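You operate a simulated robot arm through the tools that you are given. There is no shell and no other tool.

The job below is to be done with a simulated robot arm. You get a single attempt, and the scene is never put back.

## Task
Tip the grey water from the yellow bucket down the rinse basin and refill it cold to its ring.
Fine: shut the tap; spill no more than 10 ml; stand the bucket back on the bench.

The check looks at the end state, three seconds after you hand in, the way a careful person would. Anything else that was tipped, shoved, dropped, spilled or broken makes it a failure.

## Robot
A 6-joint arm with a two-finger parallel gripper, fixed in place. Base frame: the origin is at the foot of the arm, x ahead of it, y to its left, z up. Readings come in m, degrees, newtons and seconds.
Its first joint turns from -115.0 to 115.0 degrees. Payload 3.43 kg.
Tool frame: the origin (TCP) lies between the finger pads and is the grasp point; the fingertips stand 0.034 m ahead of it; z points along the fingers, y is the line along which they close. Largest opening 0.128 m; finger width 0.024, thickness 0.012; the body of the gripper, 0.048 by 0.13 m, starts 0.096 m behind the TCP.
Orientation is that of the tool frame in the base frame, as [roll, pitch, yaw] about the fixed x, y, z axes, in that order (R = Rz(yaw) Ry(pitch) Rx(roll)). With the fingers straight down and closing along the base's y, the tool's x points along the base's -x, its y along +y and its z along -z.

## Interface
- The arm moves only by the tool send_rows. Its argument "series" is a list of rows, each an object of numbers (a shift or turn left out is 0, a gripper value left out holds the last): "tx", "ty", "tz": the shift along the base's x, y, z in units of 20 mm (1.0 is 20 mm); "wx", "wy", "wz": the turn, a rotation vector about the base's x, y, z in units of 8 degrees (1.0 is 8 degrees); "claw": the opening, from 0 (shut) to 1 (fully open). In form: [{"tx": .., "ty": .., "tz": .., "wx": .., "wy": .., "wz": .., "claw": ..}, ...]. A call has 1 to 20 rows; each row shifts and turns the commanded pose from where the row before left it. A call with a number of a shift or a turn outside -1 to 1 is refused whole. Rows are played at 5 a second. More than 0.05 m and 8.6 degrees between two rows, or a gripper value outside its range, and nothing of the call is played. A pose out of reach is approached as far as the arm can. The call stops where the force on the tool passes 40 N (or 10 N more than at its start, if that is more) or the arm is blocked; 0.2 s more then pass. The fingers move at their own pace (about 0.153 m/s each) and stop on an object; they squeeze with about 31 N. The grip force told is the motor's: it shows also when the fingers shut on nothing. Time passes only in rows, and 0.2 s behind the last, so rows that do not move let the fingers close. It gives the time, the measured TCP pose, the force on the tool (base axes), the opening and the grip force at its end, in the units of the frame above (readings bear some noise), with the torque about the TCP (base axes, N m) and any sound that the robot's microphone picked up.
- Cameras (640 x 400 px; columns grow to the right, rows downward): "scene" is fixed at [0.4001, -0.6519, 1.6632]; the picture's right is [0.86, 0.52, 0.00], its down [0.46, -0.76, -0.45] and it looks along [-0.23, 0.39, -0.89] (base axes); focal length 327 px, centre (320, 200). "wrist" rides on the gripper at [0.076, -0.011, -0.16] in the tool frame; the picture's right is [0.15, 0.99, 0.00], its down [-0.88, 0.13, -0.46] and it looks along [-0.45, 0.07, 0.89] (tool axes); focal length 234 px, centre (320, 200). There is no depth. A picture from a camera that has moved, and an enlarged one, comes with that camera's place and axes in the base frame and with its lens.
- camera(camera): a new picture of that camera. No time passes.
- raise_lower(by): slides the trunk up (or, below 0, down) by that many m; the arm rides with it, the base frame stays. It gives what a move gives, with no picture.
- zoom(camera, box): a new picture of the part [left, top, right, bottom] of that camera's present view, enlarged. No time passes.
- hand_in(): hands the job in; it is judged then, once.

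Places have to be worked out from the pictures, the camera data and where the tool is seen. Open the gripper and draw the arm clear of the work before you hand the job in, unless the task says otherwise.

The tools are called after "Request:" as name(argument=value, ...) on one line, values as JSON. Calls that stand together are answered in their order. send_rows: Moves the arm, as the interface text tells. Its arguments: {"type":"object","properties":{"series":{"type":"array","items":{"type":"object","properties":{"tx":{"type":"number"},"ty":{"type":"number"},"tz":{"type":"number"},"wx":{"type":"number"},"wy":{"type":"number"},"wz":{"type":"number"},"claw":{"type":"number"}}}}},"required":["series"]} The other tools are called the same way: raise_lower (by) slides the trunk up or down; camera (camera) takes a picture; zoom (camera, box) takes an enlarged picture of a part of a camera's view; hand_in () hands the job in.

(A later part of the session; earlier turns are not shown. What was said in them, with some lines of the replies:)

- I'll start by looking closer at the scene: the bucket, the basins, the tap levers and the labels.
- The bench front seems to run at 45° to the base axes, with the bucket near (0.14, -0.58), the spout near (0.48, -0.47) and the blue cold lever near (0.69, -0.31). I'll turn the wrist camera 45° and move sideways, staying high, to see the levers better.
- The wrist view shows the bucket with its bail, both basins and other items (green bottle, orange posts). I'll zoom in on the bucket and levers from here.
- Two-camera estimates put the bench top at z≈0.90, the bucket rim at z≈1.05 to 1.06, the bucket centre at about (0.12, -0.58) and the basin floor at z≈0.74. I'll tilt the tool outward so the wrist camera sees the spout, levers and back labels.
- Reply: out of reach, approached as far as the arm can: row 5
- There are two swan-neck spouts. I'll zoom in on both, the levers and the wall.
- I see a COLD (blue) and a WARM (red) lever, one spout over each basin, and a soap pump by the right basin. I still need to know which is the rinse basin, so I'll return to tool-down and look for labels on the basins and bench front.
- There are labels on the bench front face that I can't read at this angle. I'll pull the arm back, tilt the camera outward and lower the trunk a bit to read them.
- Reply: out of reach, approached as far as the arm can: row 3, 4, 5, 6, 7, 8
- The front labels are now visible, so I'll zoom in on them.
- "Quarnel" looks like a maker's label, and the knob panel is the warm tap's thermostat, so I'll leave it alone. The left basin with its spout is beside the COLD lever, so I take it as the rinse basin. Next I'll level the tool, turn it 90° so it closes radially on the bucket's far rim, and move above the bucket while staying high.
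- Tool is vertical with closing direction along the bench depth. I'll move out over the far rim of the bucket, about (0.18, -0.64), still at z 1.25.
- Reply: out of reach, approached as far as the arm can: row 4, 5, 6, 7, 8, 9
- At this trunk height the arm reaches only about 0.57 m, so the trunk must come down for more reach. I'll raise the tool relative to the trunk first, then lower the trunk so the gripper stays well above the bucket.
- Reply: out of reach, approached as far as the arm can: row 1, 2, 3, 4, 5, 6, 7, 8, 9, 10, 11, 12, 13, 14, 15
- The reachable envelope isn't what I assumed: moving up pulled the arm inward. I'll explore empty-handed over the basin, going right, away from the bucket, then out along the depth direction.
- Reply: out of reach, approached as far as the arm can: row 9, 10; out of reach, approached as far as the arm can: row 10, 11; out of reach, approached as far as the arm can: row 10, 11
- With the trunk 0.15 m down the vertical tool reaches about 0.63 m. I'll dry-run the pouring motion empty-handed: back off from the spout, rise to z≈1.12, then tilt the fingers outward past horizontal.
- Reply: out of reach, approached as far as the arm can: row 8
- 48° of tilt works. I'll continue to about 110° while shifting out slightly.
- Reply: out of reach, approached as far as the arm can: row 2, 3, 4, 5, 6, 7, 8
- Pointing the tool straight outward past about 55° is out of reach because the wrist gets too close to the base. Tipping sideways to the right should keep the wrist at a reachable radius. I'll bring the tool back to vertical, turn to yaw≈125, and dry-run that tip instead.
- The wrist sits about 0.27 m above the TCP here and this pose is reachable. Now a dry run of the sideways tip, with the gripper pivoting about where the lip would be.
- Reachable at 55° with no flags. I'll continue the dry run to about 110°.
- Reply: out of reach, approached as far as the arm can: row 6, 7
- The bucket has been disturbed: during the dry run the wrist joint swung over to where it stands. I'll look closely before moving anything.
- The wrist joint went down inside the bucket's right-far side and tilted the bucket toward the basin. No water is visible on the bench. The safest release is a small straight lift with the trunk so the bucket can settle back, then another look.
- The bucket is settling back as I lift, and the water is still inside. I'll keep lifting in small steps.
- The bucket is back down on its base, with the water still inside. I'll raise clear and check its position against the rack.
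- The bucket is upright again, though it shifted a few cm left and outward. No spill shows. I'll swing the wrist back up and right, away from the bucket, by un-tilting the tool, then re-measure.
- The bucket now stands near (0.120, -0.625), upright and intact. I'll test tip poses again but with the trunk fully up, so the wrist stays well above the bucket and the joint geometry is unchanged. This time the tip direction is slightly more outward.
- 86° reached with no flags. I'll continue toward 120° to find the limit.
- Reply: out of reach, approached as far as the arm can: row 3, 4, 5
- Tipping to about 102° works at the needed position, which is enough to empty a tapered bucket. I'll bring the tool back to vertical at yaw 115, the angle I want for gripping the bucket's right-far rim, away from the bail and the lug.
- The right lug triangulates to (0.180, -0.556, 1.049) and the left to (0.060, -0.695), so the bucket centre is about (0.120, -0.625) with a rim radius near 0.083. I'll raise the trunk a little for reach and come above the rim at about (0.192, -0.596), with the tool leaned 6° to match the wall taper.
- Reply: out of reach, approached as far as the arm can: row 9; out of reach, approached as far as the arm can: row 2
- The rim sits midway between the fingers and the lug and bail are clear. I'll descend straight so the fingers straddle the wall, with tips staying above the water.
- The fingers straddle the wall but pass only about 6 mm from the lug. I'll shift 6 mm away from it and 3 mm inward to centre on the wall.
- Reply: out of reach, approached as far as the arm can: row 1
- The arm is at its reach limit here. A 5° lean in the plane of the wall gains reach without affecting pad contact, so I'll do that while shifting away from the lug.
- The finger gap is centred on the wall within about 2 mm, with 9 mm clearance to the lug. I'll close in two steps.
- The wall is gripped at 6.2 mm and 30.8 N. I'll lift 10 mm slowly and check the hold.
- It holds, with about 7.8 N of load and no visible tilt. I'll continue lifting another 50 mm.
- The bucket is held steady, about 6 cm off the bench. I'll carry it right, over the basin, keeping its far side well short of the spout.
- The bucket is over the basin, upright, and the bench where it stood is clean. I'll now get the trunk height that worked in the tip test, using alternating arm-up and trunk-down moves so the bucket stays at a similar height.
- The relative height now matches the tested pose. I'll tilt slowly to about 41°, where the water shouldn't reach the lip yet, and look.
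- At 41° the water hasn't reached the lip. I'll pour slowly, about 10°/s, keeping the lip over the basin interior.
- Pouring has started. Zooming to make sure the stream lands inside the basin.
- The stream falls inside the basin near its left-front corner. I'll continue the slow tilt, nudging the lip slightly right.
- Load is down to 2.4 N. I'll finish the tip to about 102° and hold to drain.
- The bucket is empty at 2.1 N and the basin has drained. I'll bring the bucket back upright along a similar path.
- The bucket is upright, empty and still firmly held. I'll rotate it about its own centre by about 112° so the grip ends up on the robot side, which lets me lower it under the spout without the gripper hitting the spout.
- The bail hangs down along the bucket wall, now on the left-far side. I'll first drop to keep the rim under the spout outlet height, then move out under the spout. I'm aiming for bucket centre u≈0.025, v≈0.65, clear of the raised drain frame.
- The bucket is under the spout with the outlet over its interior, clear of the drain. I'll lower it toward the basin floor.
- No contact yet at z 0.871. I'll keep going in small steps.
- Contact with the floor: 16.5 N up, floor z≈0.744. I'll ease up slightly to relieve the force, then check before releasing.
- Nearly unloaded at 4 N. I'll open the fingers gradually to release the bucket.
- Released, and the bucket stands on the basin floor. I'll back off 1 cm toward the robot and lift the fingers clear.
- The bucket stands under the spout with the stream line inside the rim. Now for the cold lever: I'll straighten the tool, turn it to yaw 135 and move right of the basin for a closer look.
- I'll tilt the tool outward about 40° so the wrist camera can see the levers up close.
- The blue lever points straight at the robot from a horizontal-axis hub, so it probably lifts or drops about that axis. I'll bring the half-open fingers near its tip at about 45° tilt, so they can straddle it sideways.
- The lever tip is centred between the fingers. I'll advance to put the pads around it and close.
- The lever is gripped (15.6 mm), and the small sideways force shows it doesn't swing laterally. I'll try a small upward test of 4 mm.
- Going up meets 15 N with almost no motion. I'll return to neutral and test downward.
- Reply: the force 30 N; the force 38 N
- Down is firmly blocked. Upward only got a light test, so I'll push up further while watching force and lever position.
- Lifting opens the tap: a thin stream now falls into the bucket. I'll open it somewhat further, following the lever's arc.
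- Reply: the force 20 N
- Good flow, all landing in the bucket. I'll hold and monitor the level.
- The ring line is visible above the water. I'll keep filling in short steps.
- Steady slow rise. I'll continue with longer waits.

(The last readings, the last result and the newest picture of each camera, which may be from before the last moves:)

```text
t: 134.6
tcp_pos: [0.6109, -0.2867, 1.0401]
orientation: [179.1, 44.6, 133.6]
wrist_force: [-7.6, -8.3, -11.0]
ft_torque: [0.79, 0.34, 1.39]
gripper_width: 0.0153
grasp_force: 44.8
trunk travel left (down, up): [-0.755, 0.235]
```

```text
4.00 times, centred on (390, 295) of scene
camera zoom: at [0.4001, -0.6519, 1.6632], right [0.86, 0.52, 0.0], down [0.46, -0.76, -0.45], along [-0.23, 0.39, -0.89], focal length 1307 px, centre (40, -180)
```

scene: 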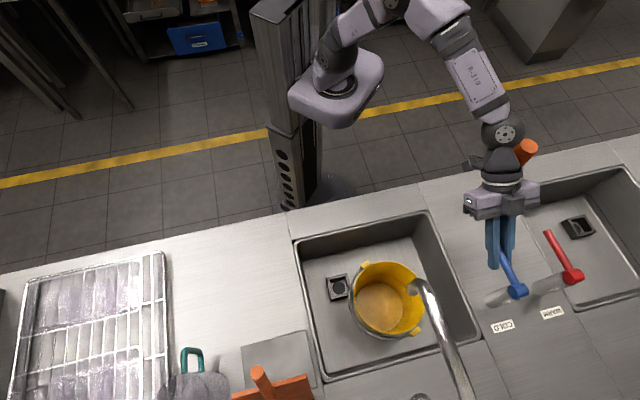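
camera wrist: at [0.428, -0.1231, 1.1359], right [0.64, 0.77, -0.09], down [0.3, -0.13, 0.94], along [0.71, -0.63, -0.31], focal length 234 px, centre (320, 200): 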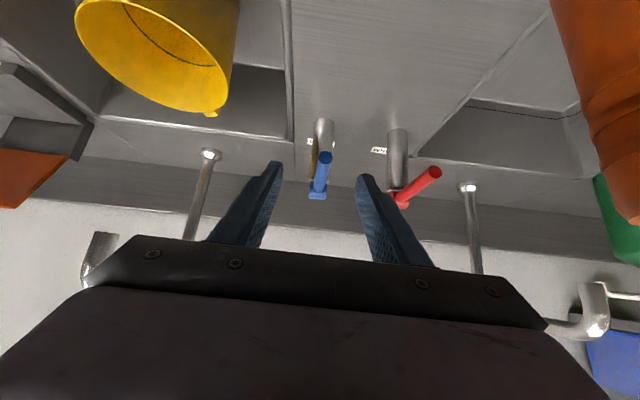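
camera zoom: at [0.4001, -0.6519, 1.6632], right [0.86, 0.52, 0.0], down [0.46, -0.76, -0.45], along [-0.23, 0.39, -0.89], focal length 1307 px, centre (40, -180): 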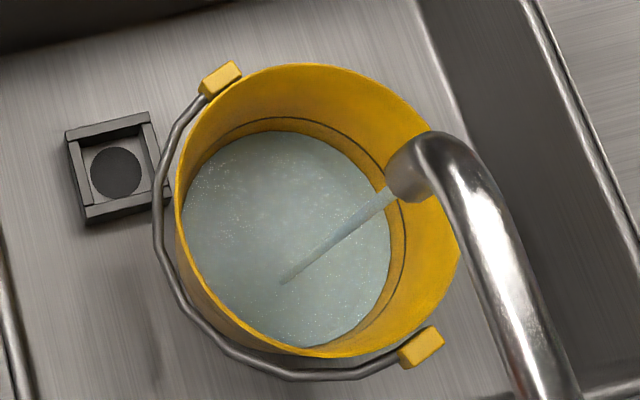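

Request:
send_rows(series=[{}, {}, {}, {}, {}, {}, {}, {}, {}, {}, {}, {}, {}, {}, {}, {}, {}, {}, {}, {}])

Request:
zoom(camera="scene", box=[335, 245, 445, 345])

```text
t: 138.8
tcp_pos: [0.6106, -0.2861, 1.0402]
orientation: [179.1, 44.5, 133.6]
wrist_force: [-7.5, -9.1, -9.7]
ft_torque: [0.66, 0.24, 1.37]
gripper_width: 0.0154
grasp_force: 45.5
trunk travel left (down, up): [-0.755, 0.235]
```

```text
4.00 times, centred on (390, 295) of scene
camera zoom: at [0.4001, -0.6519, 1.6632], right [0.86, 0.52, 0.0], down [0.46, -0.76, -0.45], along [-0.23, 0.39, -0.89], focal length 1307 px, centre (40, -180)
```

zoom: 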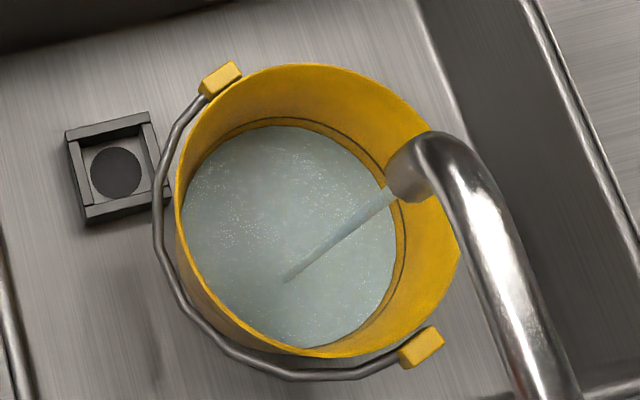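

Request:
send_rows(series=[{}, {}, {}, {}, {}, {}, {}, {}, {}, {}, {}, {}, {}, {}])

Request:
zoom(camera="scene", box=[360, 255, 420, 320])

```text
t: 141.8
tcp_pos: [0.6109, -0.2854, 1.0408]
orientation: [178.9, 44.6, 133.6]
wrist_force: [-7.0, -9.5, -7.0]
ft_torque: [0.53, 0.11, 1.29]
gripper_width: 0.0153
grasp_force: 44.4
trunk travel left (down, up): [-0.755, 0.235]
```

```text
6.15 times, centred on (390, 288) of scene
camera zoom: at [0.4001, -0.6519, 1.6632], right [0.86, 0.52, 0.0], down [0.46, -0.76, -0.45], along [-0.23, 0.39, -0.89], focal length 2011 px, centre (-111, -338)
```

zoom: 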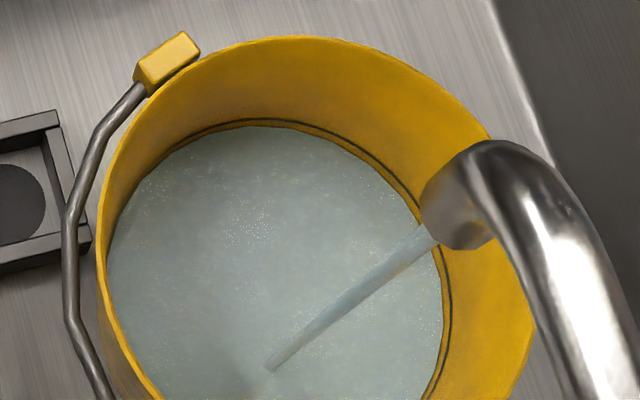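

Very close: a thin yellow band is left below the ring. One more short wait.

Request:
send_rows(series=[{}, {}, {}, {}, {}, {}])

Request:
zoom(camera="scene", box=[360, 255, 420, 320])

```text
t: 143.2
tcp_pos: [0.6101, -0.2856, 1.0406]
orientation: [178.9, 44.8, 133.6]
wrist_force: [-6.3, -11.0, -5.6]
ft_torque: [0.49, 0.01, 1.32]
gripper_width: 0.0158
grasp_force: 45.4
trunk travel left (down, up): [-0.755, 0.235]
```

```text
6.15 times, centred on (390, 288) of scene
camera zoom: at [0.4001, -0.6519, 1.6632], right [0.86, 0.52, 0.0], down [0.46, -0.76, -0.45], along [-0.23, 0.39, -0.89], focal length 2011 px, centre (-111, -338)
```

zoom: 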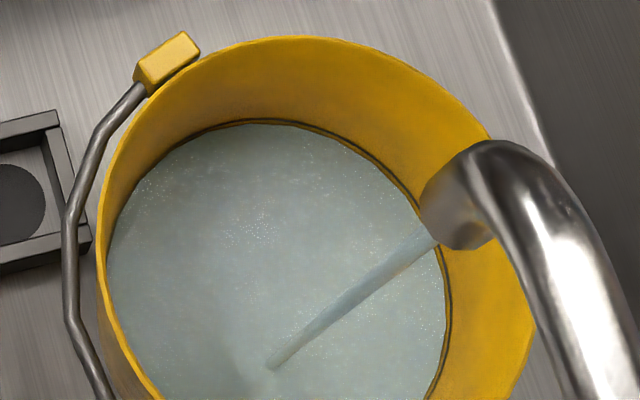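

About 2 seconds short of the ring centre. I'll wait a moment longer and then push the lever fully back down in one sequence.

Request:
send_rows(series=[{}, {}, {"tz": -0.35, "tx": -0.02, "ty": 0.02}, {"tz": -0.35, "tx": -0.02, "ty": 0.02}, {"tz": -0.35, "tx": -0.03, "ty": 0.03}, {"tz": -0.35}, {"tz": -0.35}, {}])

Request:
zoom(camera="scene", box=[360, 255, 420, 320])

Request:
zoom(camera="scene", box=[340, 180, 600, 350])

```text
t: 145.0
tcp_pos: [0.6083, -0.2826, 1.0106]
orientation: [178.7, 45.1, 133.4]
wrist_force: [-8.0, -5.8, 21.6]
ft_torque: [-0.48, -0.58, 0.77]
gripper_width: 0.0157
grasp_force: 44.8
trunk travel left (down, up): [-0.755, 0.235]
```

```text
6.15 times, centred on (390, 288) of scene
camera zoom: at [0.4001, -0.6519, 1.6632], right [0.86, 0.52, 0.0], down [0.46, -0.76, -0.45], along [-0.23, 0.39, -0.89], focal length 2011 px, centre (-111, -338)
```

zoom: 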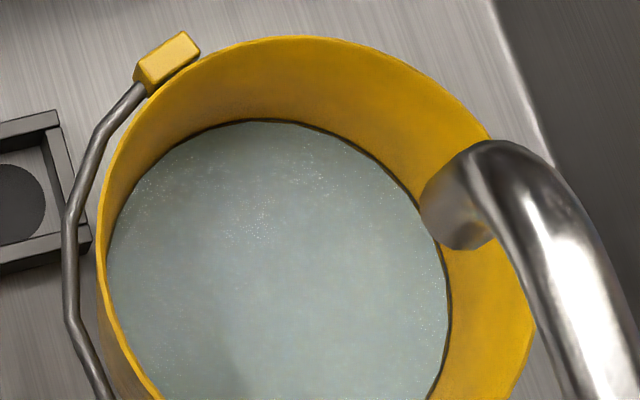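

```text
2.35 times, centred on (470, 265) of scene
camera zoom: at [0.4001, -0.6519, 1.6632], right [0.86, 0.52, 0.0], down [0.46, -0.76, -0.45], along [-0.23, 0.39, -0.89], focal length 769 px, centre (-33, 47)
```

zoom: 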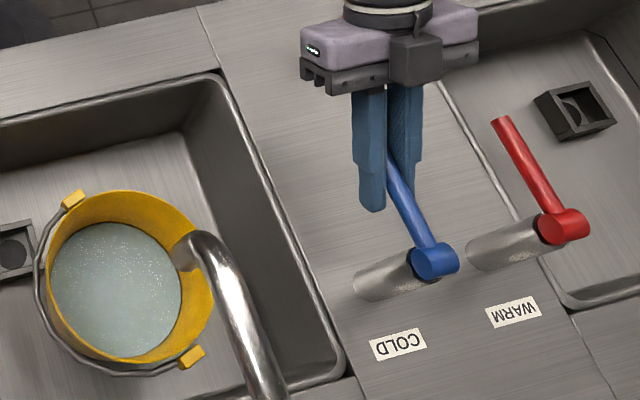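

The stream has stopped and the water sits right at the ring, with the lever pressed shut at 21 N. I'll release the lever and back the fingers out along their own axis.

Request:
send_rows(series=[{"claw": 0.2}, {"claw": 0.4}, {"claw": 0.5}, {}, {"tx": -0.4, "ty": 0.4, "tz": 0.57}, {"tx": -0.5, "ty": 0.5, "tz": 0.7}, {"tx": -0.5, "ty": 0.5, "tz": 0.7}, {"tx": -0.5, "ty": 0.5, "tz": 0.7}, {"tx": -0.5, "ty": 0.5, "tz": 0.7}])

Request:
camera(camera="scene")

Request:
zoom(camera="scene", box=[340, 180, 600, 350])

Request:
camera(camera="wrist")

```text
t: 147.0
tcp_pos: [0.562, -0.2337, 1.0743]
orientation: [179.1, 44.7, 133.7]
wrist_force: [0.2, 0.1, -0.7]
ft_torque: [-0.03, -0.01, -0.04]
gripper_width: 0.0639
grasp_force: 0.1
trunk travel left (down, up): [-0.755, 0.235]
```

```text
taken
```

scene: 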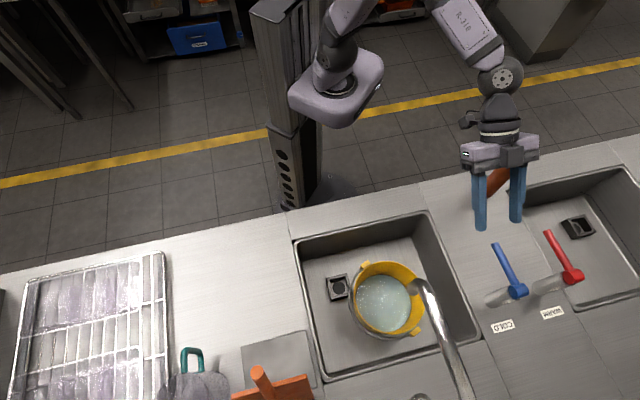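

```text
2.35 times, centred on (470, 265) of scene
camera zoom: at [0.4001, -0.6519, 1.6632], right [0.86, 0.52, 0.0], down [0.46, -0.76, -0.45], along [-0.23, 0.39, -0.89], focal length 769 px, centre (-33, 47)
```

zoom: 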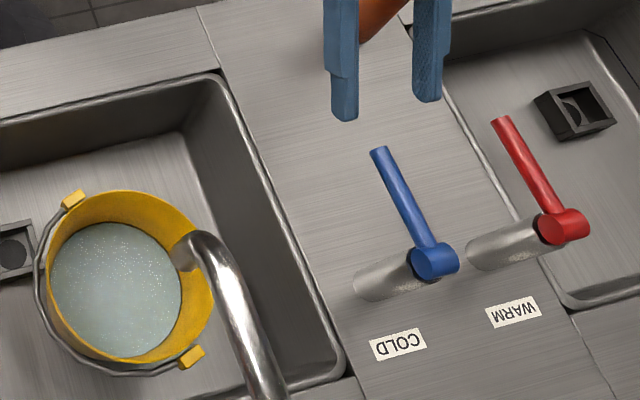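

```text
taken
camera wrist: at [0.437, -0.1228, 1.1345], right [0.64, 0.77, -0.09], down [0.3, -0.13, 0.94], along [0.71, -0.63, -0.31], focal length 234 px, centre (320, 200)
```

wrist: 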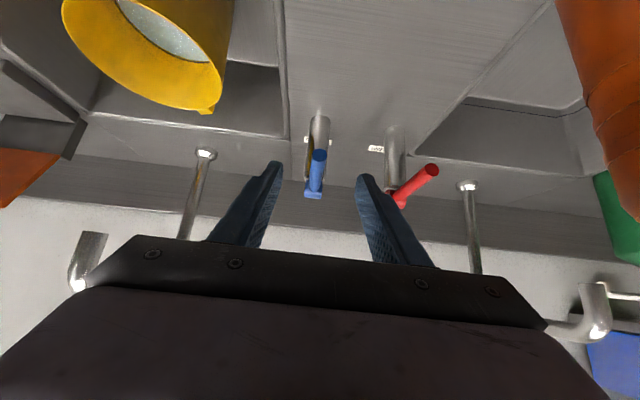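

The lever is back in its closed position and the tap is dry. Now I'll return for the bucket: un-tilt the tool, swing back left and turn to the same grip orientation as before.

Request:
send_rows(series=[{"wx": 0.66, "wy": 0.66, "tx": -0.9, "ty": 0.3, "tz": 0.4}, {"wx": 0.66, "wy": 0.66, "tx": -0.9, "ty": 0.3, "tz": 0.4}, {"wx": 0.66, "wy": 0.66, "tx": -0.9, "ty": 0.3, "tz": 0.4}, {"wx": 0.66, "wy": 0.66, "tx": -0.9, "ty": 0.3, "tz": 0.4}, {"wx": 0.66, "wy": 0.66, "tx": -0.9, "ty": 0.3, "tz": 0.4}, {"wx": 0.66, "wy": 0.66, "tx": -0.9, "ty": 0.3, "tz": 0.4}])

Request:
send_rows(series=[{"wz": 0.944, "tx": -0.37, "ty": -0.55}, {"wz": 0.944, "tx": -0.37, "ty": -0.55}, {"wz": 0.944, "tx": -0.37, "ty": -0.55}, {"wz": 0.944, "tx": -0.37, "ty": -0.55}, {"wz": 0.944, "tx": -0.37, "ty": -0.55}, {"wz": 0.944, "tx": -0.37, "ty": -0.55}, {"wz": 0.944, "tx": -0.37, "ty": -0.55}, {"wz": 0.944, "tx": -0.37, "ty": -0.55}, {"wz": 0.944, "tx": -0.37, "ty": -0.55}, {"wz": 0.944, "tx": -0.37, "ty": -0.55}, {"wz": 0.944, "tx": -0.37, "ty": -0.55}, {"wz": 0.944, "tx": -0.37, "ty": -0.55}, {"wx": -0.537, "wy": -0.524}])

Request:
camera(camera="wrist")

Request:
camera(camera="scene")

```text
t: 148.4
tcp_pos: [0.455, -0.1991, 1.1227]
orientation: [-179.9, -0.2, 134.1]
wrist_force: [-0.5, 0.4, 0.4]
ft_torque: [0.01, 0.02, -0.01]
gripper_width: 0.0637
grasp_force: 0.1
trunk travel left (down, up): [-0.755, 0.235]
```

```text
t: 151.2
tcp_pos: [0.364, -0.3296, 1.1225]
orientation: [-173.9, 0.0, -135.2]
wrist_force: [1.3, 0.3, -1.1]
ft_torque: [-0.01, 0.0, 0.01]
gripper_width: 0.0639
grasp_force: 0.0
trunk travel left (down, up): [-0.755, 0.235]
```

```text
taken
camera wrist: at [0.3066, -0.3782, 1.2834], right [-0.8, 0.6, -0.11], down [0.5, 0.75, 0.44], along [0.34, 0.3, -0.89], focal length 234 px, centre (320, 200)
```

wrist: 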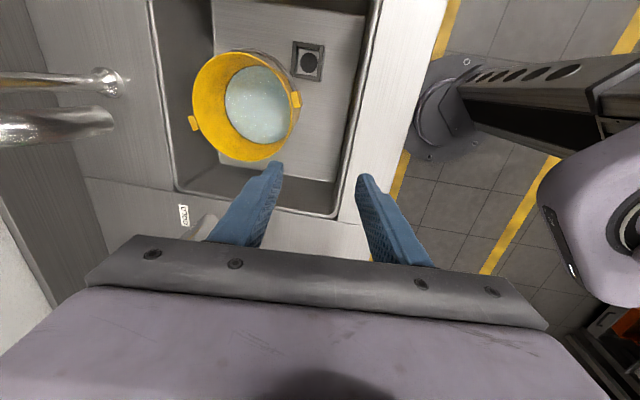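

```text
taken
```

scene: 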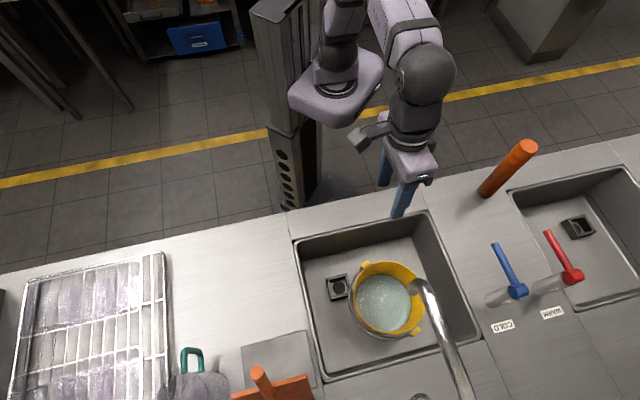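

Request:
send_rows(series=[{"tz": -1}, {"tz": -1}, {"tz": -1}, {"tx": 0.5, "ty": -0.5, "tz": -1}, {"tx": 0.5, "ty": -0.5, "tz": -1}, {"tx": 0.5, "ty": -0.5, "tz": -1}, {"tx": 0.5, "ty": -0.5, "tz": -1}, {"tx": 0.5, "ty": -0.5, "tz": -1}])

Request:
camera(camera="wrist")

Request:
zoom(camera="scene", box=[300, 200, 480, 350])

```text
t: 153.0
tcp_pos: [0.416, -0.3814, 0.9611]
orientation: [-174.1, -0.1, -135.3]
wrist_force: [0.4, 0.4, 0.3]
ft_torque: [0.01, -0.01, 0.04]
gripper_width: 0.0638
grasp_force: 0.1
trunk travel left (down, up): [-0.755, 0.235]
```

```text
taken
camera wrist: at [0.3585, -0.4292, 1.1218], right [-0.8, 0.6, -0.1], down [0.5, 0.75, 0.44], along [0.34, 0.3, -0.89], focal length 234 px, centre (320, 200)
```

wrist: 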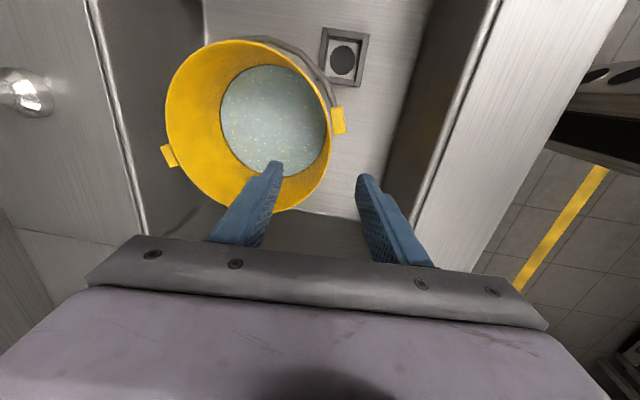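

```text
2.67 times, centred on (390, 275) of scene
camera zoom: at [0.4001, -0.6519, 1.6632], right [0.86, 0.52, 0.0], down [0.46, -0.76, -0.45], along [-0.23, 0.39, -0.89], focal length 871 px, centre (133, 0)
```

zoom: 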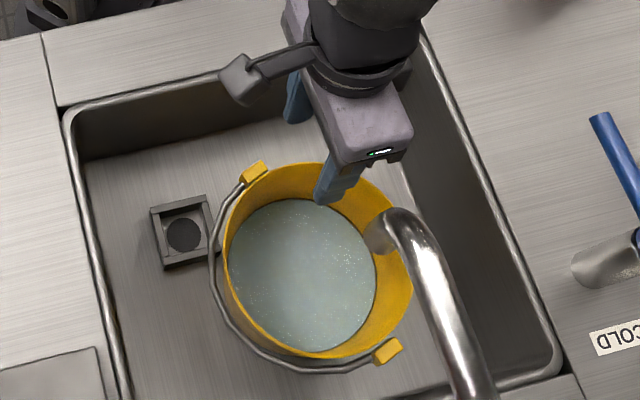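

Request:
send_rows(series=[{"tz": -1}, {"tz": -1}, {"tz": -1}, {"tz": -0.9}, {"tz": -0.5, "tx": 0.3, "ty": -0.3}, {}])

Request:
zoom(camera="wrist", box=[170, 50, 450, 260])

Request:
zoom(camera="scene", box=[300, 200, 480, 350])

```text
t: 154.4
tcp_pos: [0.422, -0.3868, 0.8742]
orientation: [-173.9, 0.0, -135.2]
wrist_force: [0.7, 0.9, -0.1]
ft_torque: [0.01, -0.02, 0.0]
gripper_width: 0.0643
grasp_force: 0.1
trunk travel left (down, up): [-0.755, 0.235]
```

```text
1.90 times, centred on (310, 155) of wrist
camera zoom: at [0.3634, -0.4348, 1.0345], right [-0.8, 0.6, -0.1], down [0.5, 0.75, 0.44], along [0.34, 0.3, -0.89], focal length 446 px, centre (339, 286)
```

zoom: 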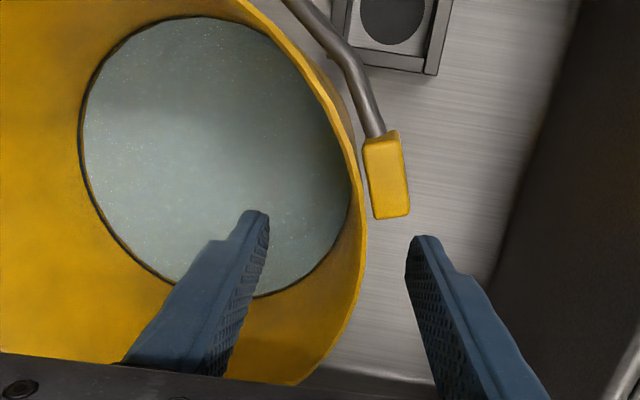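

```text
2.67 times, centred on (390, 275) of scene
camera zoom: at [0.4001, -0.6519, 1.6632], right [0.86, 0.52, 0.0], down [0.46, -0.76, -0.45], along [-0.23, 0.39, -0.89], focal length 871 px, centre (133, 0)
```

zoom: 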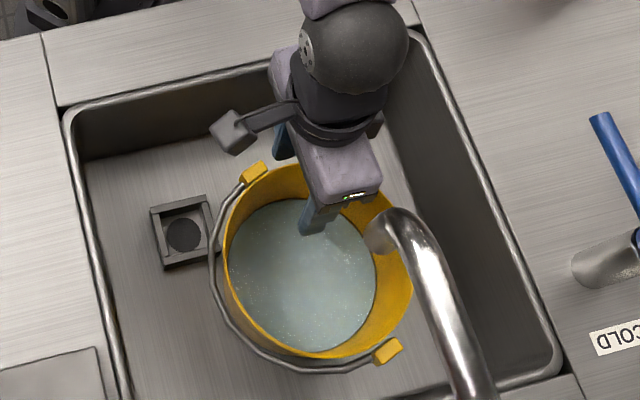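

Request:
send_rows(series=[{"tz": -0.4, "tx": -0.1, "ty": 0.1}, {"tz": -0.4}, {}, {"claw": 0.3}, {"claw": 0.2}, {"claw": 0.12}, {"claw": 0.06}, {"claw": 0.0}, {}, {}])

Request:
zoom(camera="wrist", box=[170, 50, 450, 260])

Request:
zoom(camera="scene", box=[300, 200, 480, 350])

```text
t: 156.6
tcp_pos: [0.4181, -0.3856, 0.8579]
orientation: [-173.9, -0.1, -135.4]
wrist_force: [0.8, -4.8, 2.5]
ft_torque: [0.22, 0.02, -0.18]
gripper_width: 0.0056
grasp_force: 31.2
trunk travel left (down, up): [-0.755, 0.235]
```

```text
1.90 times, centred on (310, 155) of wrist
camera zoom: at [0.3611, -0.4337, 1.0185], right [-0.8, 0.6, -0.1], down [0.5, 0.75, 0.44], along [0.34, 0.3, -0.89], focal length 446 px, centre (339, 286)
```

zoom: 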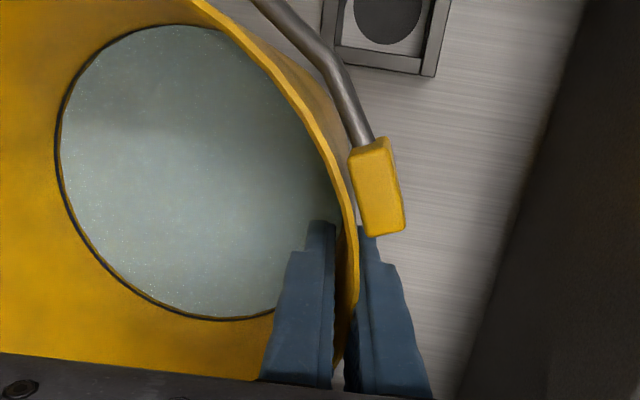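

```text
2.67 times, centred on (390, 275) of scene
camera zoom: at [0.4001, -0.6519, 1.6632], right [0.86, 0.52, 0.0], down [0.46, -0.76, -0.45], along [-0.23, 0.39, -0.89], focal length 871 px, centre (133, 0)
```

zoom: 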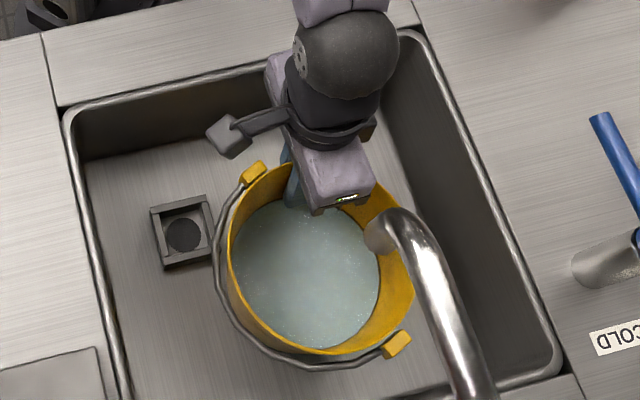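

Gripped at 5.6 mm and 31 N. I'll lift slowly by a centimetre and verify the hold.

Request:
send_rows(series=[{"tz": 0.15}, {"tz": 0.15}, {"tz": 0.2}, {"tz": 0.2}, {}])

Request:
zoom(camera="wrist", box=[170, 50, 450, 260])

Request:
zoom(camera="scene", box=[300, 200, 480, 350])

```text
t: 157.8
tcp_pos: [0.4209, -0.3847, 0.8704]
orientation: [-174.2, -0.1, -135.3]
wrist_force: [0.2, 0.4, -11.8]
ft_torque: [0.72, 0.53, 0.0]
gripper_width: 0.0056
grasp_force: 30.8
trunk travel left (down, up): [-0.755, 0.235]
```

```text
1.90 times, centred on (310, 155) of wrist
camera zoom: at [0.3622, -0.4337, 1.0314], right [-0.8, 0.6, -0.1], down [0.5, 0.74, 0.44], along [0.34, 0.3, -0.89], focal length 446 px, centre (339, 286)
```

zoom: 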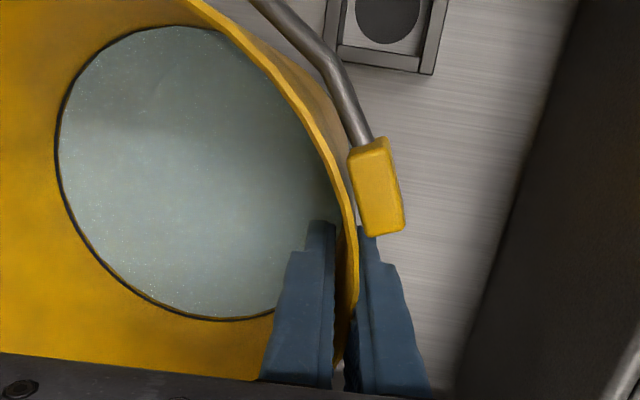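

```text
2.67 times, centred on (390, 275) of scene
camera zoom: at [0.4001, -0.6519, 1.6632], right [0.86, 0.52, 0.0], down [0.46, -0.76, -0.45], along [-0.23, 0.39, -0.89], focal length 871 px, centre (133, 0)
```

zoom: 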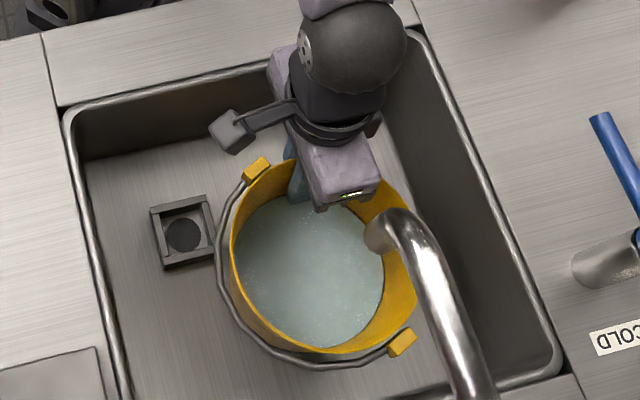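

Load 11.8 N, so roughly 1 L of water, and there's no sag. I'll lift inside the basin, then draw toward the robot so the rim clears the spout before rising over the basin edge.

Request:
send_rows(series=[{"tz": 0.4}, {"tz": 0.7}, {"tz": 0.8}, {"tz": 0.8}, {"tz": 0.8}, {"tz": 0.8}, {"tz": 0.5}, {"tz": 0.2, "tx": -0.3, "ty": 0.3}, {"tz": 0.2, "tx": -0.5, "ty": 0.5}, {"tz": 0.2, "tx": -0.5, "ty": 0.5}, {"tz": 0.2, "tx": -0.5, "ty": 0.5}, {"tz": 0.2, "tx": -0.5, "ty": 0.5}, {"tz": 0.2, "tx": -0.5, "ty": 0.5}, {"tx": -0.3, "ty": 0.3}, {}])

Request:
camera(camera="scene")

Request:
zoom(camera="scene", box=[280, 180, 480, 350])

Request:
camera(camera="wrist")

```text
t: 161.0
tcp_pos: [0.3575, -0.3229, 0.9904]
orientation: [-174.1, -0.1, -135.3]
wrist_force: [0.2, -0.5, -11.7]
ft_torque: [0.65, 0.48, -0.01]
gripper_width: 0.0055
grasp_force: 31.2
trunk travel left (down, up): [-0.755, 0.235]
```

```text
taken
```

scene: 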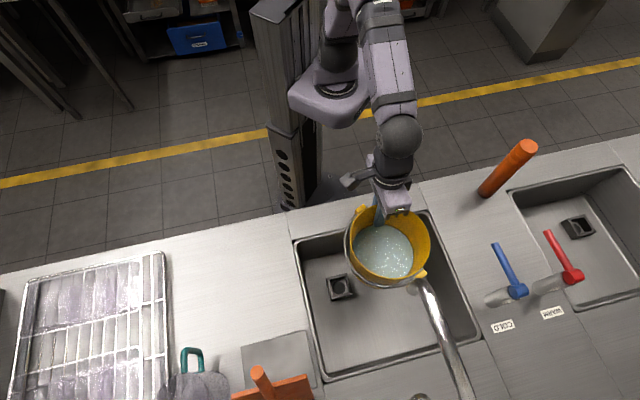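

```text
2.35 times, centred on (380, 265) of scene
camera zoom: at [0.4001, -0.6519, 1.6632], right [0.86, 0.52, 0.0], down [0.46, -0.76, -0.45], along [-0.23, 0.39, -0.89], focal length 769 px, centre (179, 47)
```

zoom: 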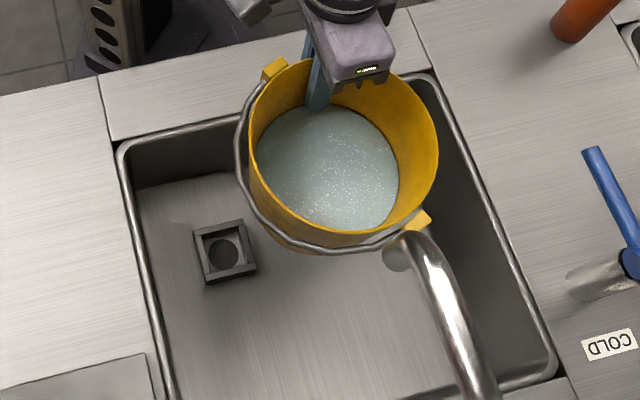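

```text
taken
camera wrist: at [0.3, -0.3715, 1.1511], right [-0.8, 0.6, -0.1], down [0.5, 0.75, 0.44], along [0.34, 0.3, -0.89], focal length 234 px, centre (320, 200)
```

wrist: 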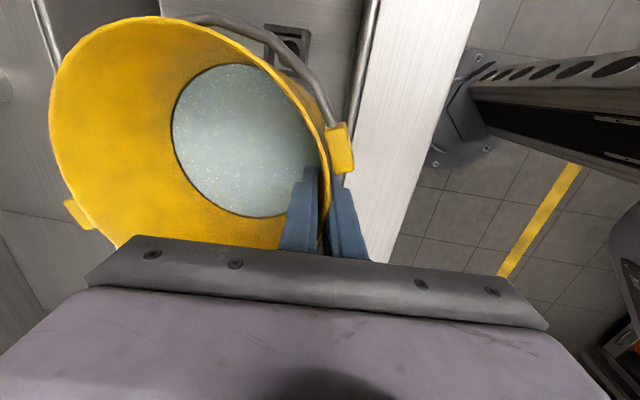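

The bucket is level and clear of the spout. I'll raise it to clear the bench edge, draw back a little more, then carry it left to its original spot.

Request:
send_rows(series=[{"tz": 0.4}, {"tz": 0.7}, {"tz": 0.7}, {"tz": 0.5}, {"tz": 0.2, "tx": -0.3, "ty": 0.3}, {"tx": -0.5, "ty": 0.5}, {"tx": -0.5, "ty": 0.5}, {"tx": -0.4, "ty": 0.4}, {"tz": 0.4}, {"tz": 0.5}, {"tz": 0.4}, {}])

Request:
zoom(camera="scene", box=[280, 150, 480, 320])

```text
t: 163.6
tcp_pos: [0.3231, -0.2901, 1.0669]
orientation: [-174.1, -0.1, -135.2]
wrist_force: [-0.5, -0.2, -11.8]
ft_torque: [0.67, 0.49, -0.01]
gripper_width: 0.0053
grasp_force: 31.1
trunk travel left (down, up): [-0.755, 0.235]
```

```text
2.35 times, centred on (380, 235) of scene
camera zoom: at [0.4001, -0.6519, 1.6632], right [0.86, 0.52, 0.0], down [0.46, -0.76, -0.45], along [-0.23, 0.39, -0.89], focal length 769 px, centre (179, 118)
```

zoom: 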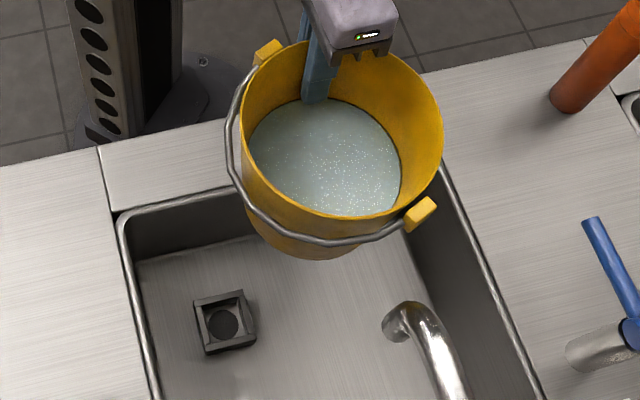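

Carrying the bucket left over the bench.

Request:
send_rows(series=[{"tx": -0.3, "ty": -0.28}, {"tx": -0.6, "ty": -0.56}, {"tx": -0.9, "ty": -0.84}, {"tx": -0.9, "ty": -0.84}, {"tx": -0.9, "ty": -0.84}, {"tx": -0.9, "ty": -0.84}, {"tx": -0.9, "ty": -0.84}, {"tx": -0.9, "ty": -0.84}, {"tx": -0.9, "ty": -0.84}, {"tx": -0.9, "ty": -0.84}, {"tx": -0.9, "ty": -0.84}, {"tx": -0.9, "ty": -0.84}, {"tx": -0.9, "ty": -0.84}, {"tx": -0.9, "ty": -0.84}, {"tx": -0.6, "ty": -0.56}, {"tx": -0.25, "ty": -0.24}, {}])

Request:
camera(camera="scene")

Request:
camera(camera="wrist")

```text
t: 167.2
tcp_pos: [0.0708, -0.5249, 1.0665]
orientation: [-174.1, 0.0, -135.3]
wrist_force: [0.0, 0.1, -12.0]
ft_torque: [0.7, 0.52, 0.0]
gripper_width: 0.0052
grasp_force: 31.2
trunk travel left (down, up): [-0.755, 0.235]
```

```text
taken
```

scene: 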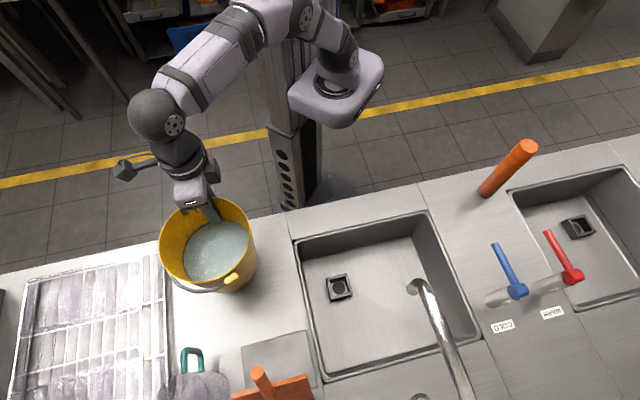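

```text
taken
camera wrist: at [0.0141, -0.5731, 1.2272], right [-0.8, 0.6, -0.1], down [0.5, 0.75, 0.44], along [0.34, 0.3, -0.89], focal length 234 px, centre (320, 200)
```

wrist: 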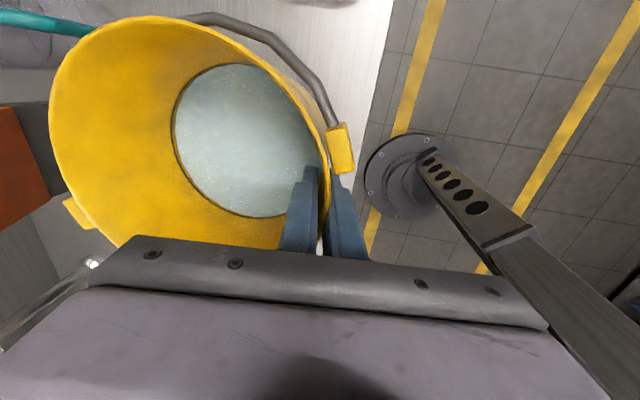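

The bucket is over its original spot (centre about (0.126, -0.580)) and level. I'll lower gently to the bench.

Request:
send_rows(series=[{"tz": -0.3}, {"tz": -0.5}, {"tz": -0.5}, {"tz": -0.4}, {"tz": -0.3}, {"tz": -0.2}, {}])

Request:
send_rows(series=[{"tz": -0.15}, {"tz": -0.15}, {}])

```text
t: 168.8
tcp_pos: [0.0719, -0.524, 1.023]
orientation: [-174.0, 0.0, -135.3]
wrist_force: [0.5, 0.0, -10.4]
ft_torque: [0.68, 0.55, -0.01]
gripper_width: 0.0052
grasp_force: 30.7
trunk travel left (down, up): [-0.755, 0.235]
```

```text
t: 169.6
tcp_pos: [0.0725, -0.5244, 1.0189]
orientation: [-173.9, -0.2, -135.3]
wrist_force: [-0.4, 0.3, -3.5]
ft_torque: [0.67, 0.4, 0.01]
gripper_width: 0.0052
grasp_force: 30.9
trunk travel left (down, up): [-0.755, 0.235]
```

Contact has begun, with load down to 3.5 N. A little more.

Request:
send_rows(series=[{"tz": -0.1}, {}])

Request:
zoom(camera="scene", box=[130, 180, 310, 320])

```text
t: 170.2
tcp_pos: [0.0724, -0.5236, 1.0184]
orientation: [-173.8, -0.3, -135.4]
wrist_force: [-0.6, -0.3, 12.8]
ft_torque: [0.64, 0.1, 0.01]
gripper_width: 0.0052
grasp_force: 30.9
trunk travel left (down, up): [-0.755, 0.235]
```

```text
2.86 times, centred on (220, 250) of scene
camera zoom: at [0.4001, -0.6519, 1.6632], right [0.86, 0.52, 0.0], down [0.46, -0.76, -0.45], along [-0.23, 0.39, -0.89], focal length 934 px, centre (606, 57)
```

zoom: 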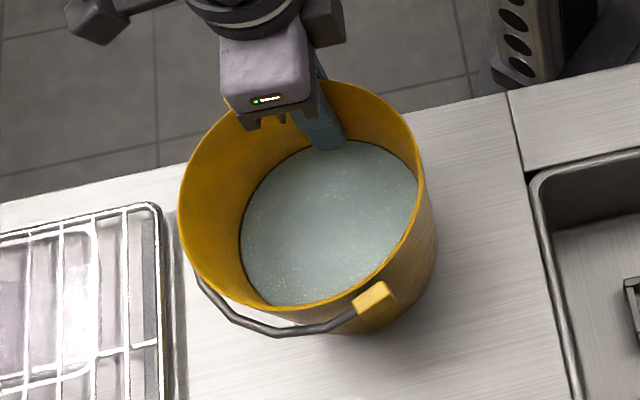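

It touches on the far edge first, a roughly 2° sag in the grip. I'll level it with a small counter-rotation and ease it down.

Request:
send_rows(series=[{"wx": -0.08, "wy": -0.08}, {"wx": -0.08, "wy": -0.08}, {}])

Request:
send_rows(series=[{"tz": -0.1}, {}])

```text
t: 171.0
tcp_pos: [0.0702, -0.5224, 1.0174]
orientation: [-172.0, -0.2, -135.4]
wrist_force: [-7.6, 3.9, 18.3]
ft_torque: [0.66, 1.24, 0.03]
gripper_width: 0.0055
grasp_force: 31.1
trunk travel left (down, up): [-0.755, 0.235]
```

```text
t: 171.6
tcp_pos: [0.0711, -0.522, 1.0153]
orientation: [-172.0, -0.3, -135.5]
wrist_force: [-7.7, 1.3, 23.6]
ft_torque: [0.62, 0.88, 0.09]
gripper_width: 0.0055
grasp_force: 30.8
trunk travel left (down, up): [-0.755, 0.235]
```

Request:
send_rows(series=[{"tz": 0.1}, {"tz": 0.05}, {}])

Request:
zoom(camera="scene", box=[130, 180, 310, 320])

Request:
camera(camera="wrist")

```text
t: 172.4
tcp_pos: [0.0713, -0.5221, 1.0157]
orientation: [-172.2, -0.1, -135.4]
wrist_force: [-7.2, -1.3, 8.7]
ft_torque: [0.24, 1.38, -0.12]
gripper_width: 0.0051
grasp_force: 31.2
trunk travel left (down, up): [-0.755, 0.235]
```

```text
2.86 times, centred on (220, 250) of scene
camera zoom: at [0.4001, -0.6519, 1.6632], right [0.86, 0.52, 0.0], down [0.46, -0.76, -0.45], along [-0.23, 0.39, -0.89], focal length 934 px, centre (606, 57)
```

zoom: 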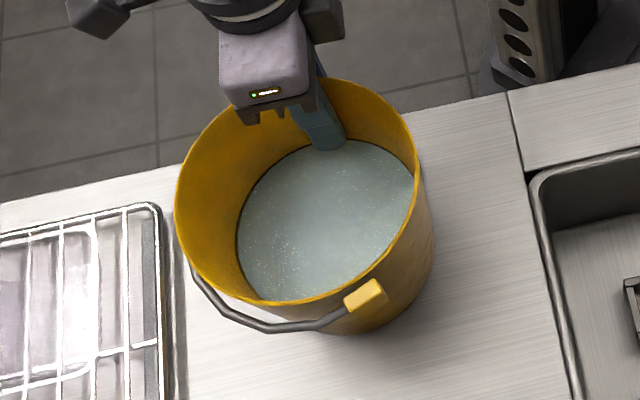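

```text
taken
camera wrist: at [0.0098, -0.5676, 1.1761], right [-0.79, 0.59, -0.13], down [0.49, 0.75, 0.43], along [0.36, 0.28, -0.89], focal length 234 px, centre (320, 200)
```

wrist: 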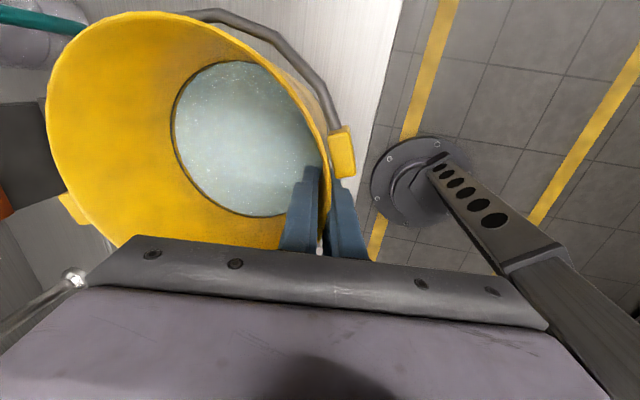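

The bucket is seated, with only small residual force. I'll open the fingers gradually.

Request:
send_rows(series=[{"claw": 0.05}, {"claw": 0.07}, {"claw": 0.1}, {"claw": 0.15}, {"claw": 0.25}, {"claw": 0.4}, {"claw": 0.5}, {}])

Request:
zoom(camera="scene", box=[130, 180, 310, 320])

Request:
camera(camera="wrist")

```text
t: 174.2
tcp_pos: [0.0723, -0.5232, 1.0176]
orientation: [-172.0, -0.1, -135.4]
wrist_force: [0.2, 0.2, 0.2]
ft_torque: [-0.02, 0.0, 0.01]
gripper_width: 0.0642
grasp_force: 0.1
trunk travel left (down, up): [-0.755, 0.235]
```

```text
2.86 times, centred on (220, 250) of scene
camera zoom: at [0.4001, -0.6519, 1.6632], right [0.86, 0.52, 0.0], down [0.46, -0.76, -0.45], along [-0.23, 0.39, -0.89], focal length 934 px, centre (606, 57)
```

zoom: 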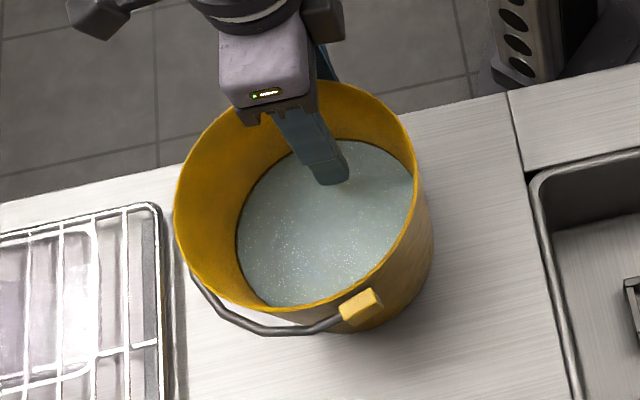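

```text
taken
camera wrist: at [0.011, -0.568, 1.1769], right [-0.79, 0.59, -0.14], down [0.49, 0.76, 0.43], along [0.36, 0.28, -0.89], focal length 234 px, centre (320, 200)
```

wrist: 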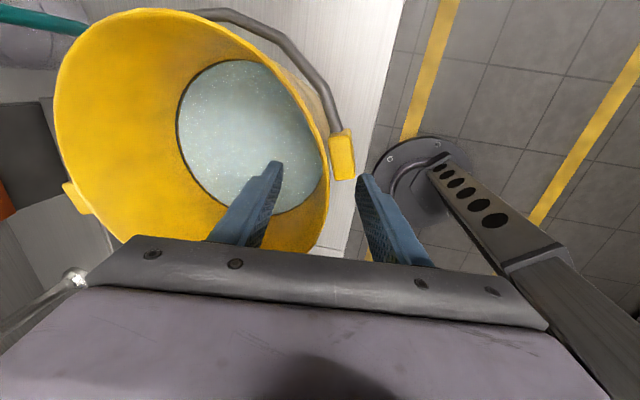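

Released and standing. I'll lift the fingers straight up with the trunk.

Request:
raise_lower(by=0.18)

Request:
camera(camera="scene")

Request:
zoom(camera="scene", box=[130, 180, 310, 320])

```text
t: 176.2
tcp_pos: [0.0718, -0.523, 1.1966]
orientation: [-172.3, 0.0, -135.4]
wrist_force: [0.2, -0.8, -0.2]
ft_torque: [0.01, 0.02, 0.0]
gripper_width: 0.0641
grasp_force: 0.0
trunk travel left (down, up): [-0.935, 0.055]
```

```text
taken
```

scene: 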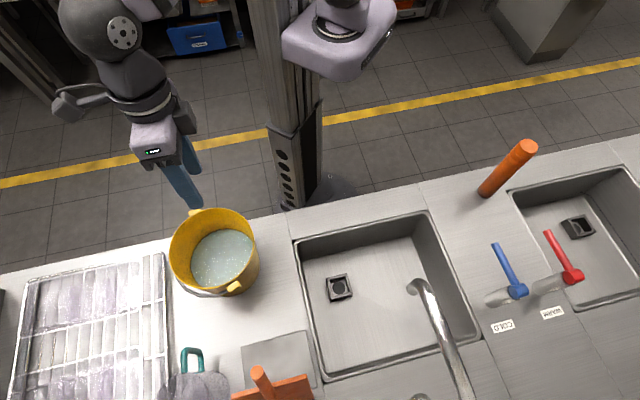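

```text
2.86 times, centred on (220, 250) of scene
camera zoom: at [0.4001, -0.6519, 1.6632], right [0.86, 0.52, 0.0], down [0.46, -0.76, -0.45], along [-0.23, 0.39, -0.89], focal length 934 px, centre (606, 57)
```

zoom: 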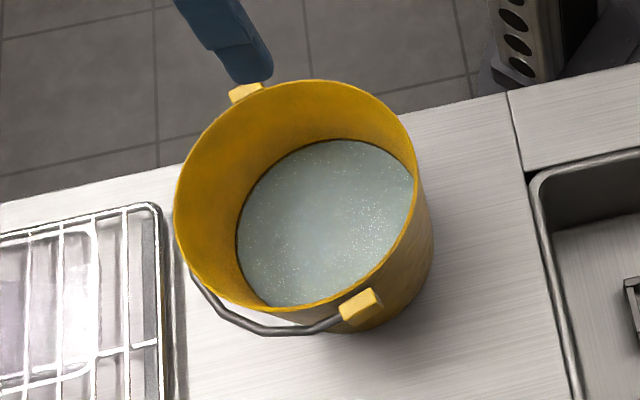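

Request:
zoom(camera="scene", box=[170, 205, 265, 300])

Request:
zoom(camera="scene", box=[185, 215, 235, 265])

Request:
camera(camera="wrist")

```text
4.21 times, centred on (218, 252) of scene
camera zoom: at [0.4001, -0.6519, 1.6632], right [0.86, 0.52, 0.0], down [0.46, -0.76, -0.45], along [-0.23, 0.39, -0.89], focal length 1376 px, centre (752, -21)
```

zoom: 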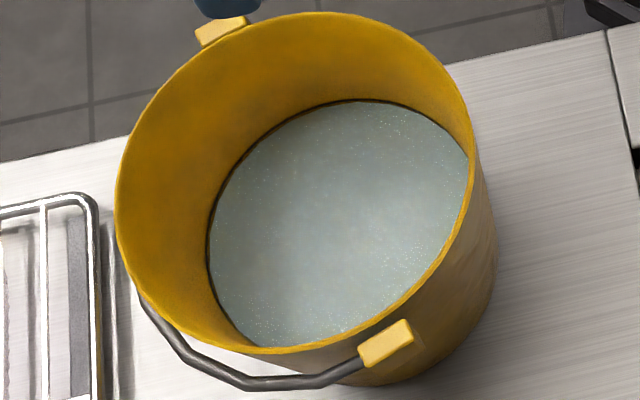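

```text
8.00 times, centred on (210, 240) of scene
camera zoom: at [0.4001, -0.6519, 1.6632], right [0.86, 0.52, 0.0], down [0.46, -0.76, -0.45], along [-0.23, 0.39, -0.89], focal length 2614 px, centre (1200, -120)
```

zoom: 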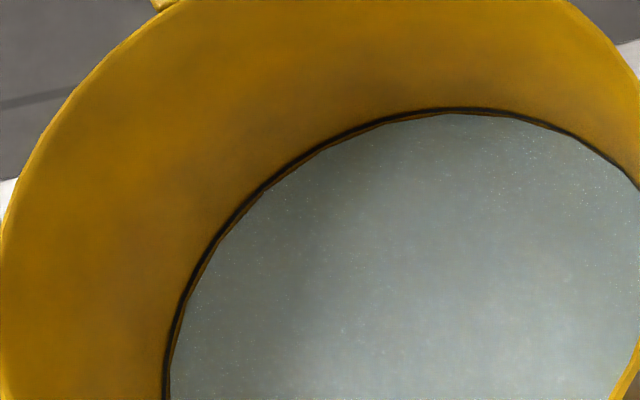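

```text
taken
camera wrist: at [0.011, -0.5681, 1.3568], right [-0.79, 0.59, -0.13], down [0.49, 0.76, 0.43], along [0.36, 0.28, -0.89], focal length 234 px, centre (320, 200)
```

wrist: 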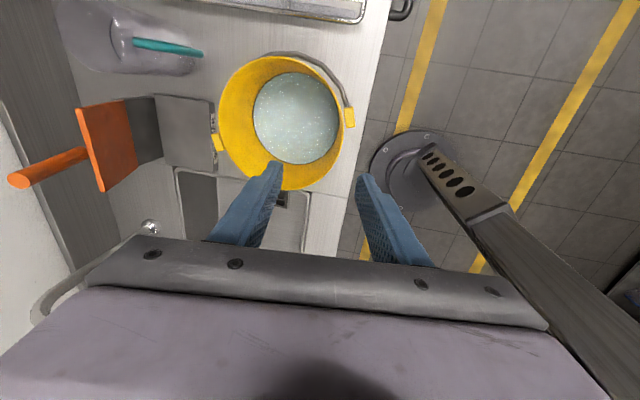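

The water line coincides with the ring. I'll draw the arm up and back toward the robot, open the gripper fully, and inspect the whole scene one last time.

Request:
send_rows(series=[{"tz": 1}, {"tz": 1}, {"tz": 1}, {"tx": 0.4, "ty": 0.9}, {"tx": 0.4, "ty": 0.9}, {"tx": 0.4, "ty": 0.9}, {"tx": 0.4, "ty": 0.9}, {"tx": 0.4, "ty": 0.9}, {"tx": 0.4, "ty": 0.9}, {"tx": 0.4, "ty": 0.9}, {"tx": 0.4, "ty": 0.9, "claw": 1.0}, {}, {}])

Request:
camera(camera="scene")

Request:
zoom(camera="scene", box=[280, 190, 540, 390])

Request:
zoom(camera="scene", box=[0, 190, 300, 400])

Request:
camera(camera="wrist")

```text
t: 179.0
tcp_pos: [0.1363, -0.3788, 1.2579]
orientation: [-172.1, -0.1, -135.4]
wrist_force: [0.1, 0.2, -1.0]
ft_torque: [0.0, 0.02, 0.0]
gripper_width: 0.1277
grasp_force: 0.0
trunk travel left (down, up): [-0.935, 0.055]
```

```text
taken
```

scene: 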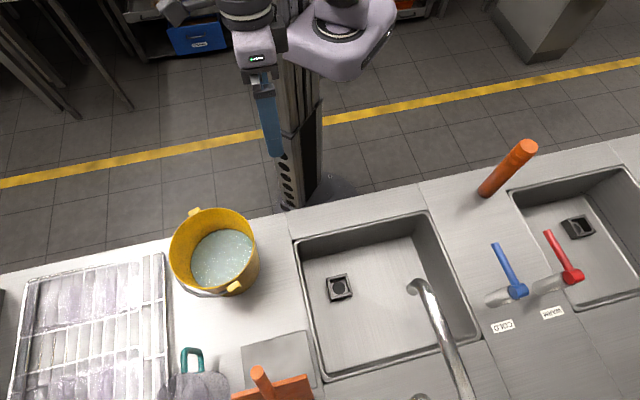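

```text
2.00 times, centred on (410, 290) of scene
camera zoom: at [0.4001, -0.6519, 1.6632], right [0.86, 0.52, 0.0], down [0.46, -0.76, -0.45], along [-0.23, 0.39, -0.89], focal length 653 px, centre (140, 20)
```

zoom: 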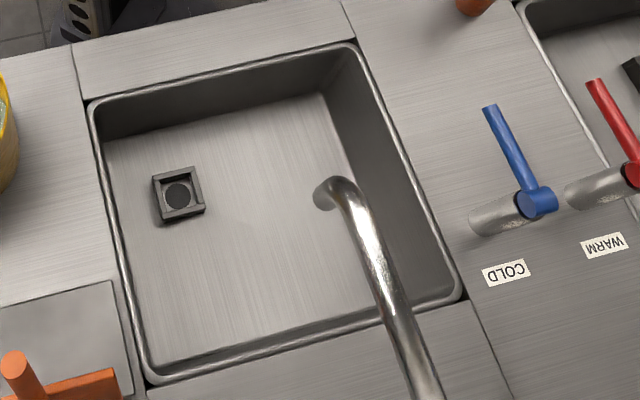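

```text
1.90 times, centred on (150, 295) of scene
camera zoom: at [0.4001, -0.6519, 1.6632], right [0.86, 0.52, 0.0], down [0.46, -0.76, -0.45], along [-0.23, 0.39, -0.89], focal length 622 px, centre (644, 19)
```

zoom: 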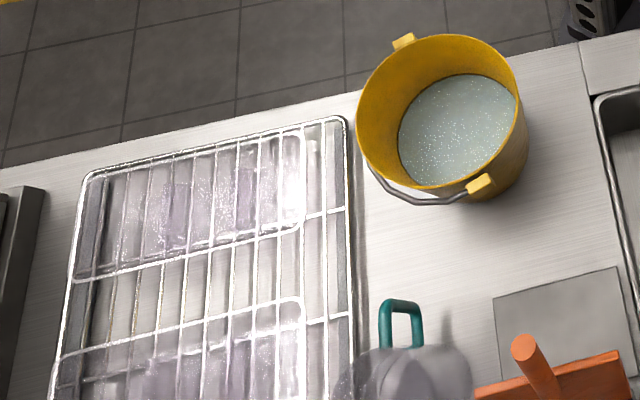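

```text
taken
camera wrist: at [0.0747, -0.4237, 1.4172], right [-0.79, 0.59, -0.14], down [0.49, 0.76, 0.43], along [0.36, 0.28, -0.89], focal length 234 px, centre (320, 200)
```

wrist: 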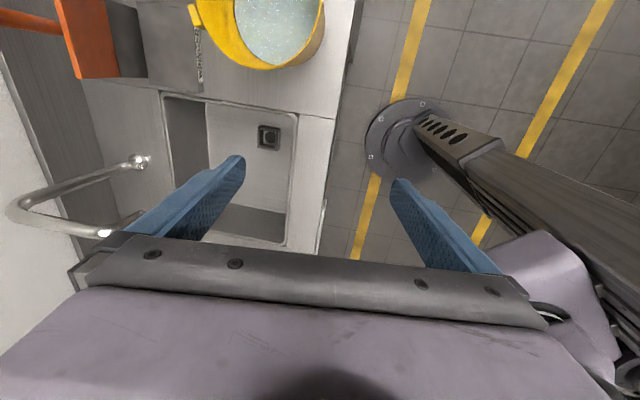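

The final check looks good:
- The bucket stands on the bench, filled to its ring.
- The blue lever is down and the spout is dry.
- The basin has drained, the bench is dry and the other items look unmoved.
- The gripper is open and clear of the work.

I'm handing in.

Request:
hand_in()

```text
The job is handed in.
```

The grey water went down the rinse basin, and the yellow bucket is back on the bench, refilled cold to its ring. The cold lever is shut and the spout has stopped. The last pictures show no water on the bench.

- **Bucket knocked during a trial move:** while I was testing the pouring motion with an empty gripper, the arm's wrist swung into the full bucket. It tilted toward the basin and slid a few centimetres. I lifted clear in small steps and it settled back upright. I saw no water spilled.
- **Which basin:** neither basin is labelled as the rinse basin. I used the left one, because the other has a soap bottle beside it.
- **Bucket position:** it stands close to where it started but turned about 110°, so the handle now hangs on the side away from the robot.

I did not touch the warm lever, its temperature control or the second basin. The rack, wringer and other items look unmoved in the pictures.
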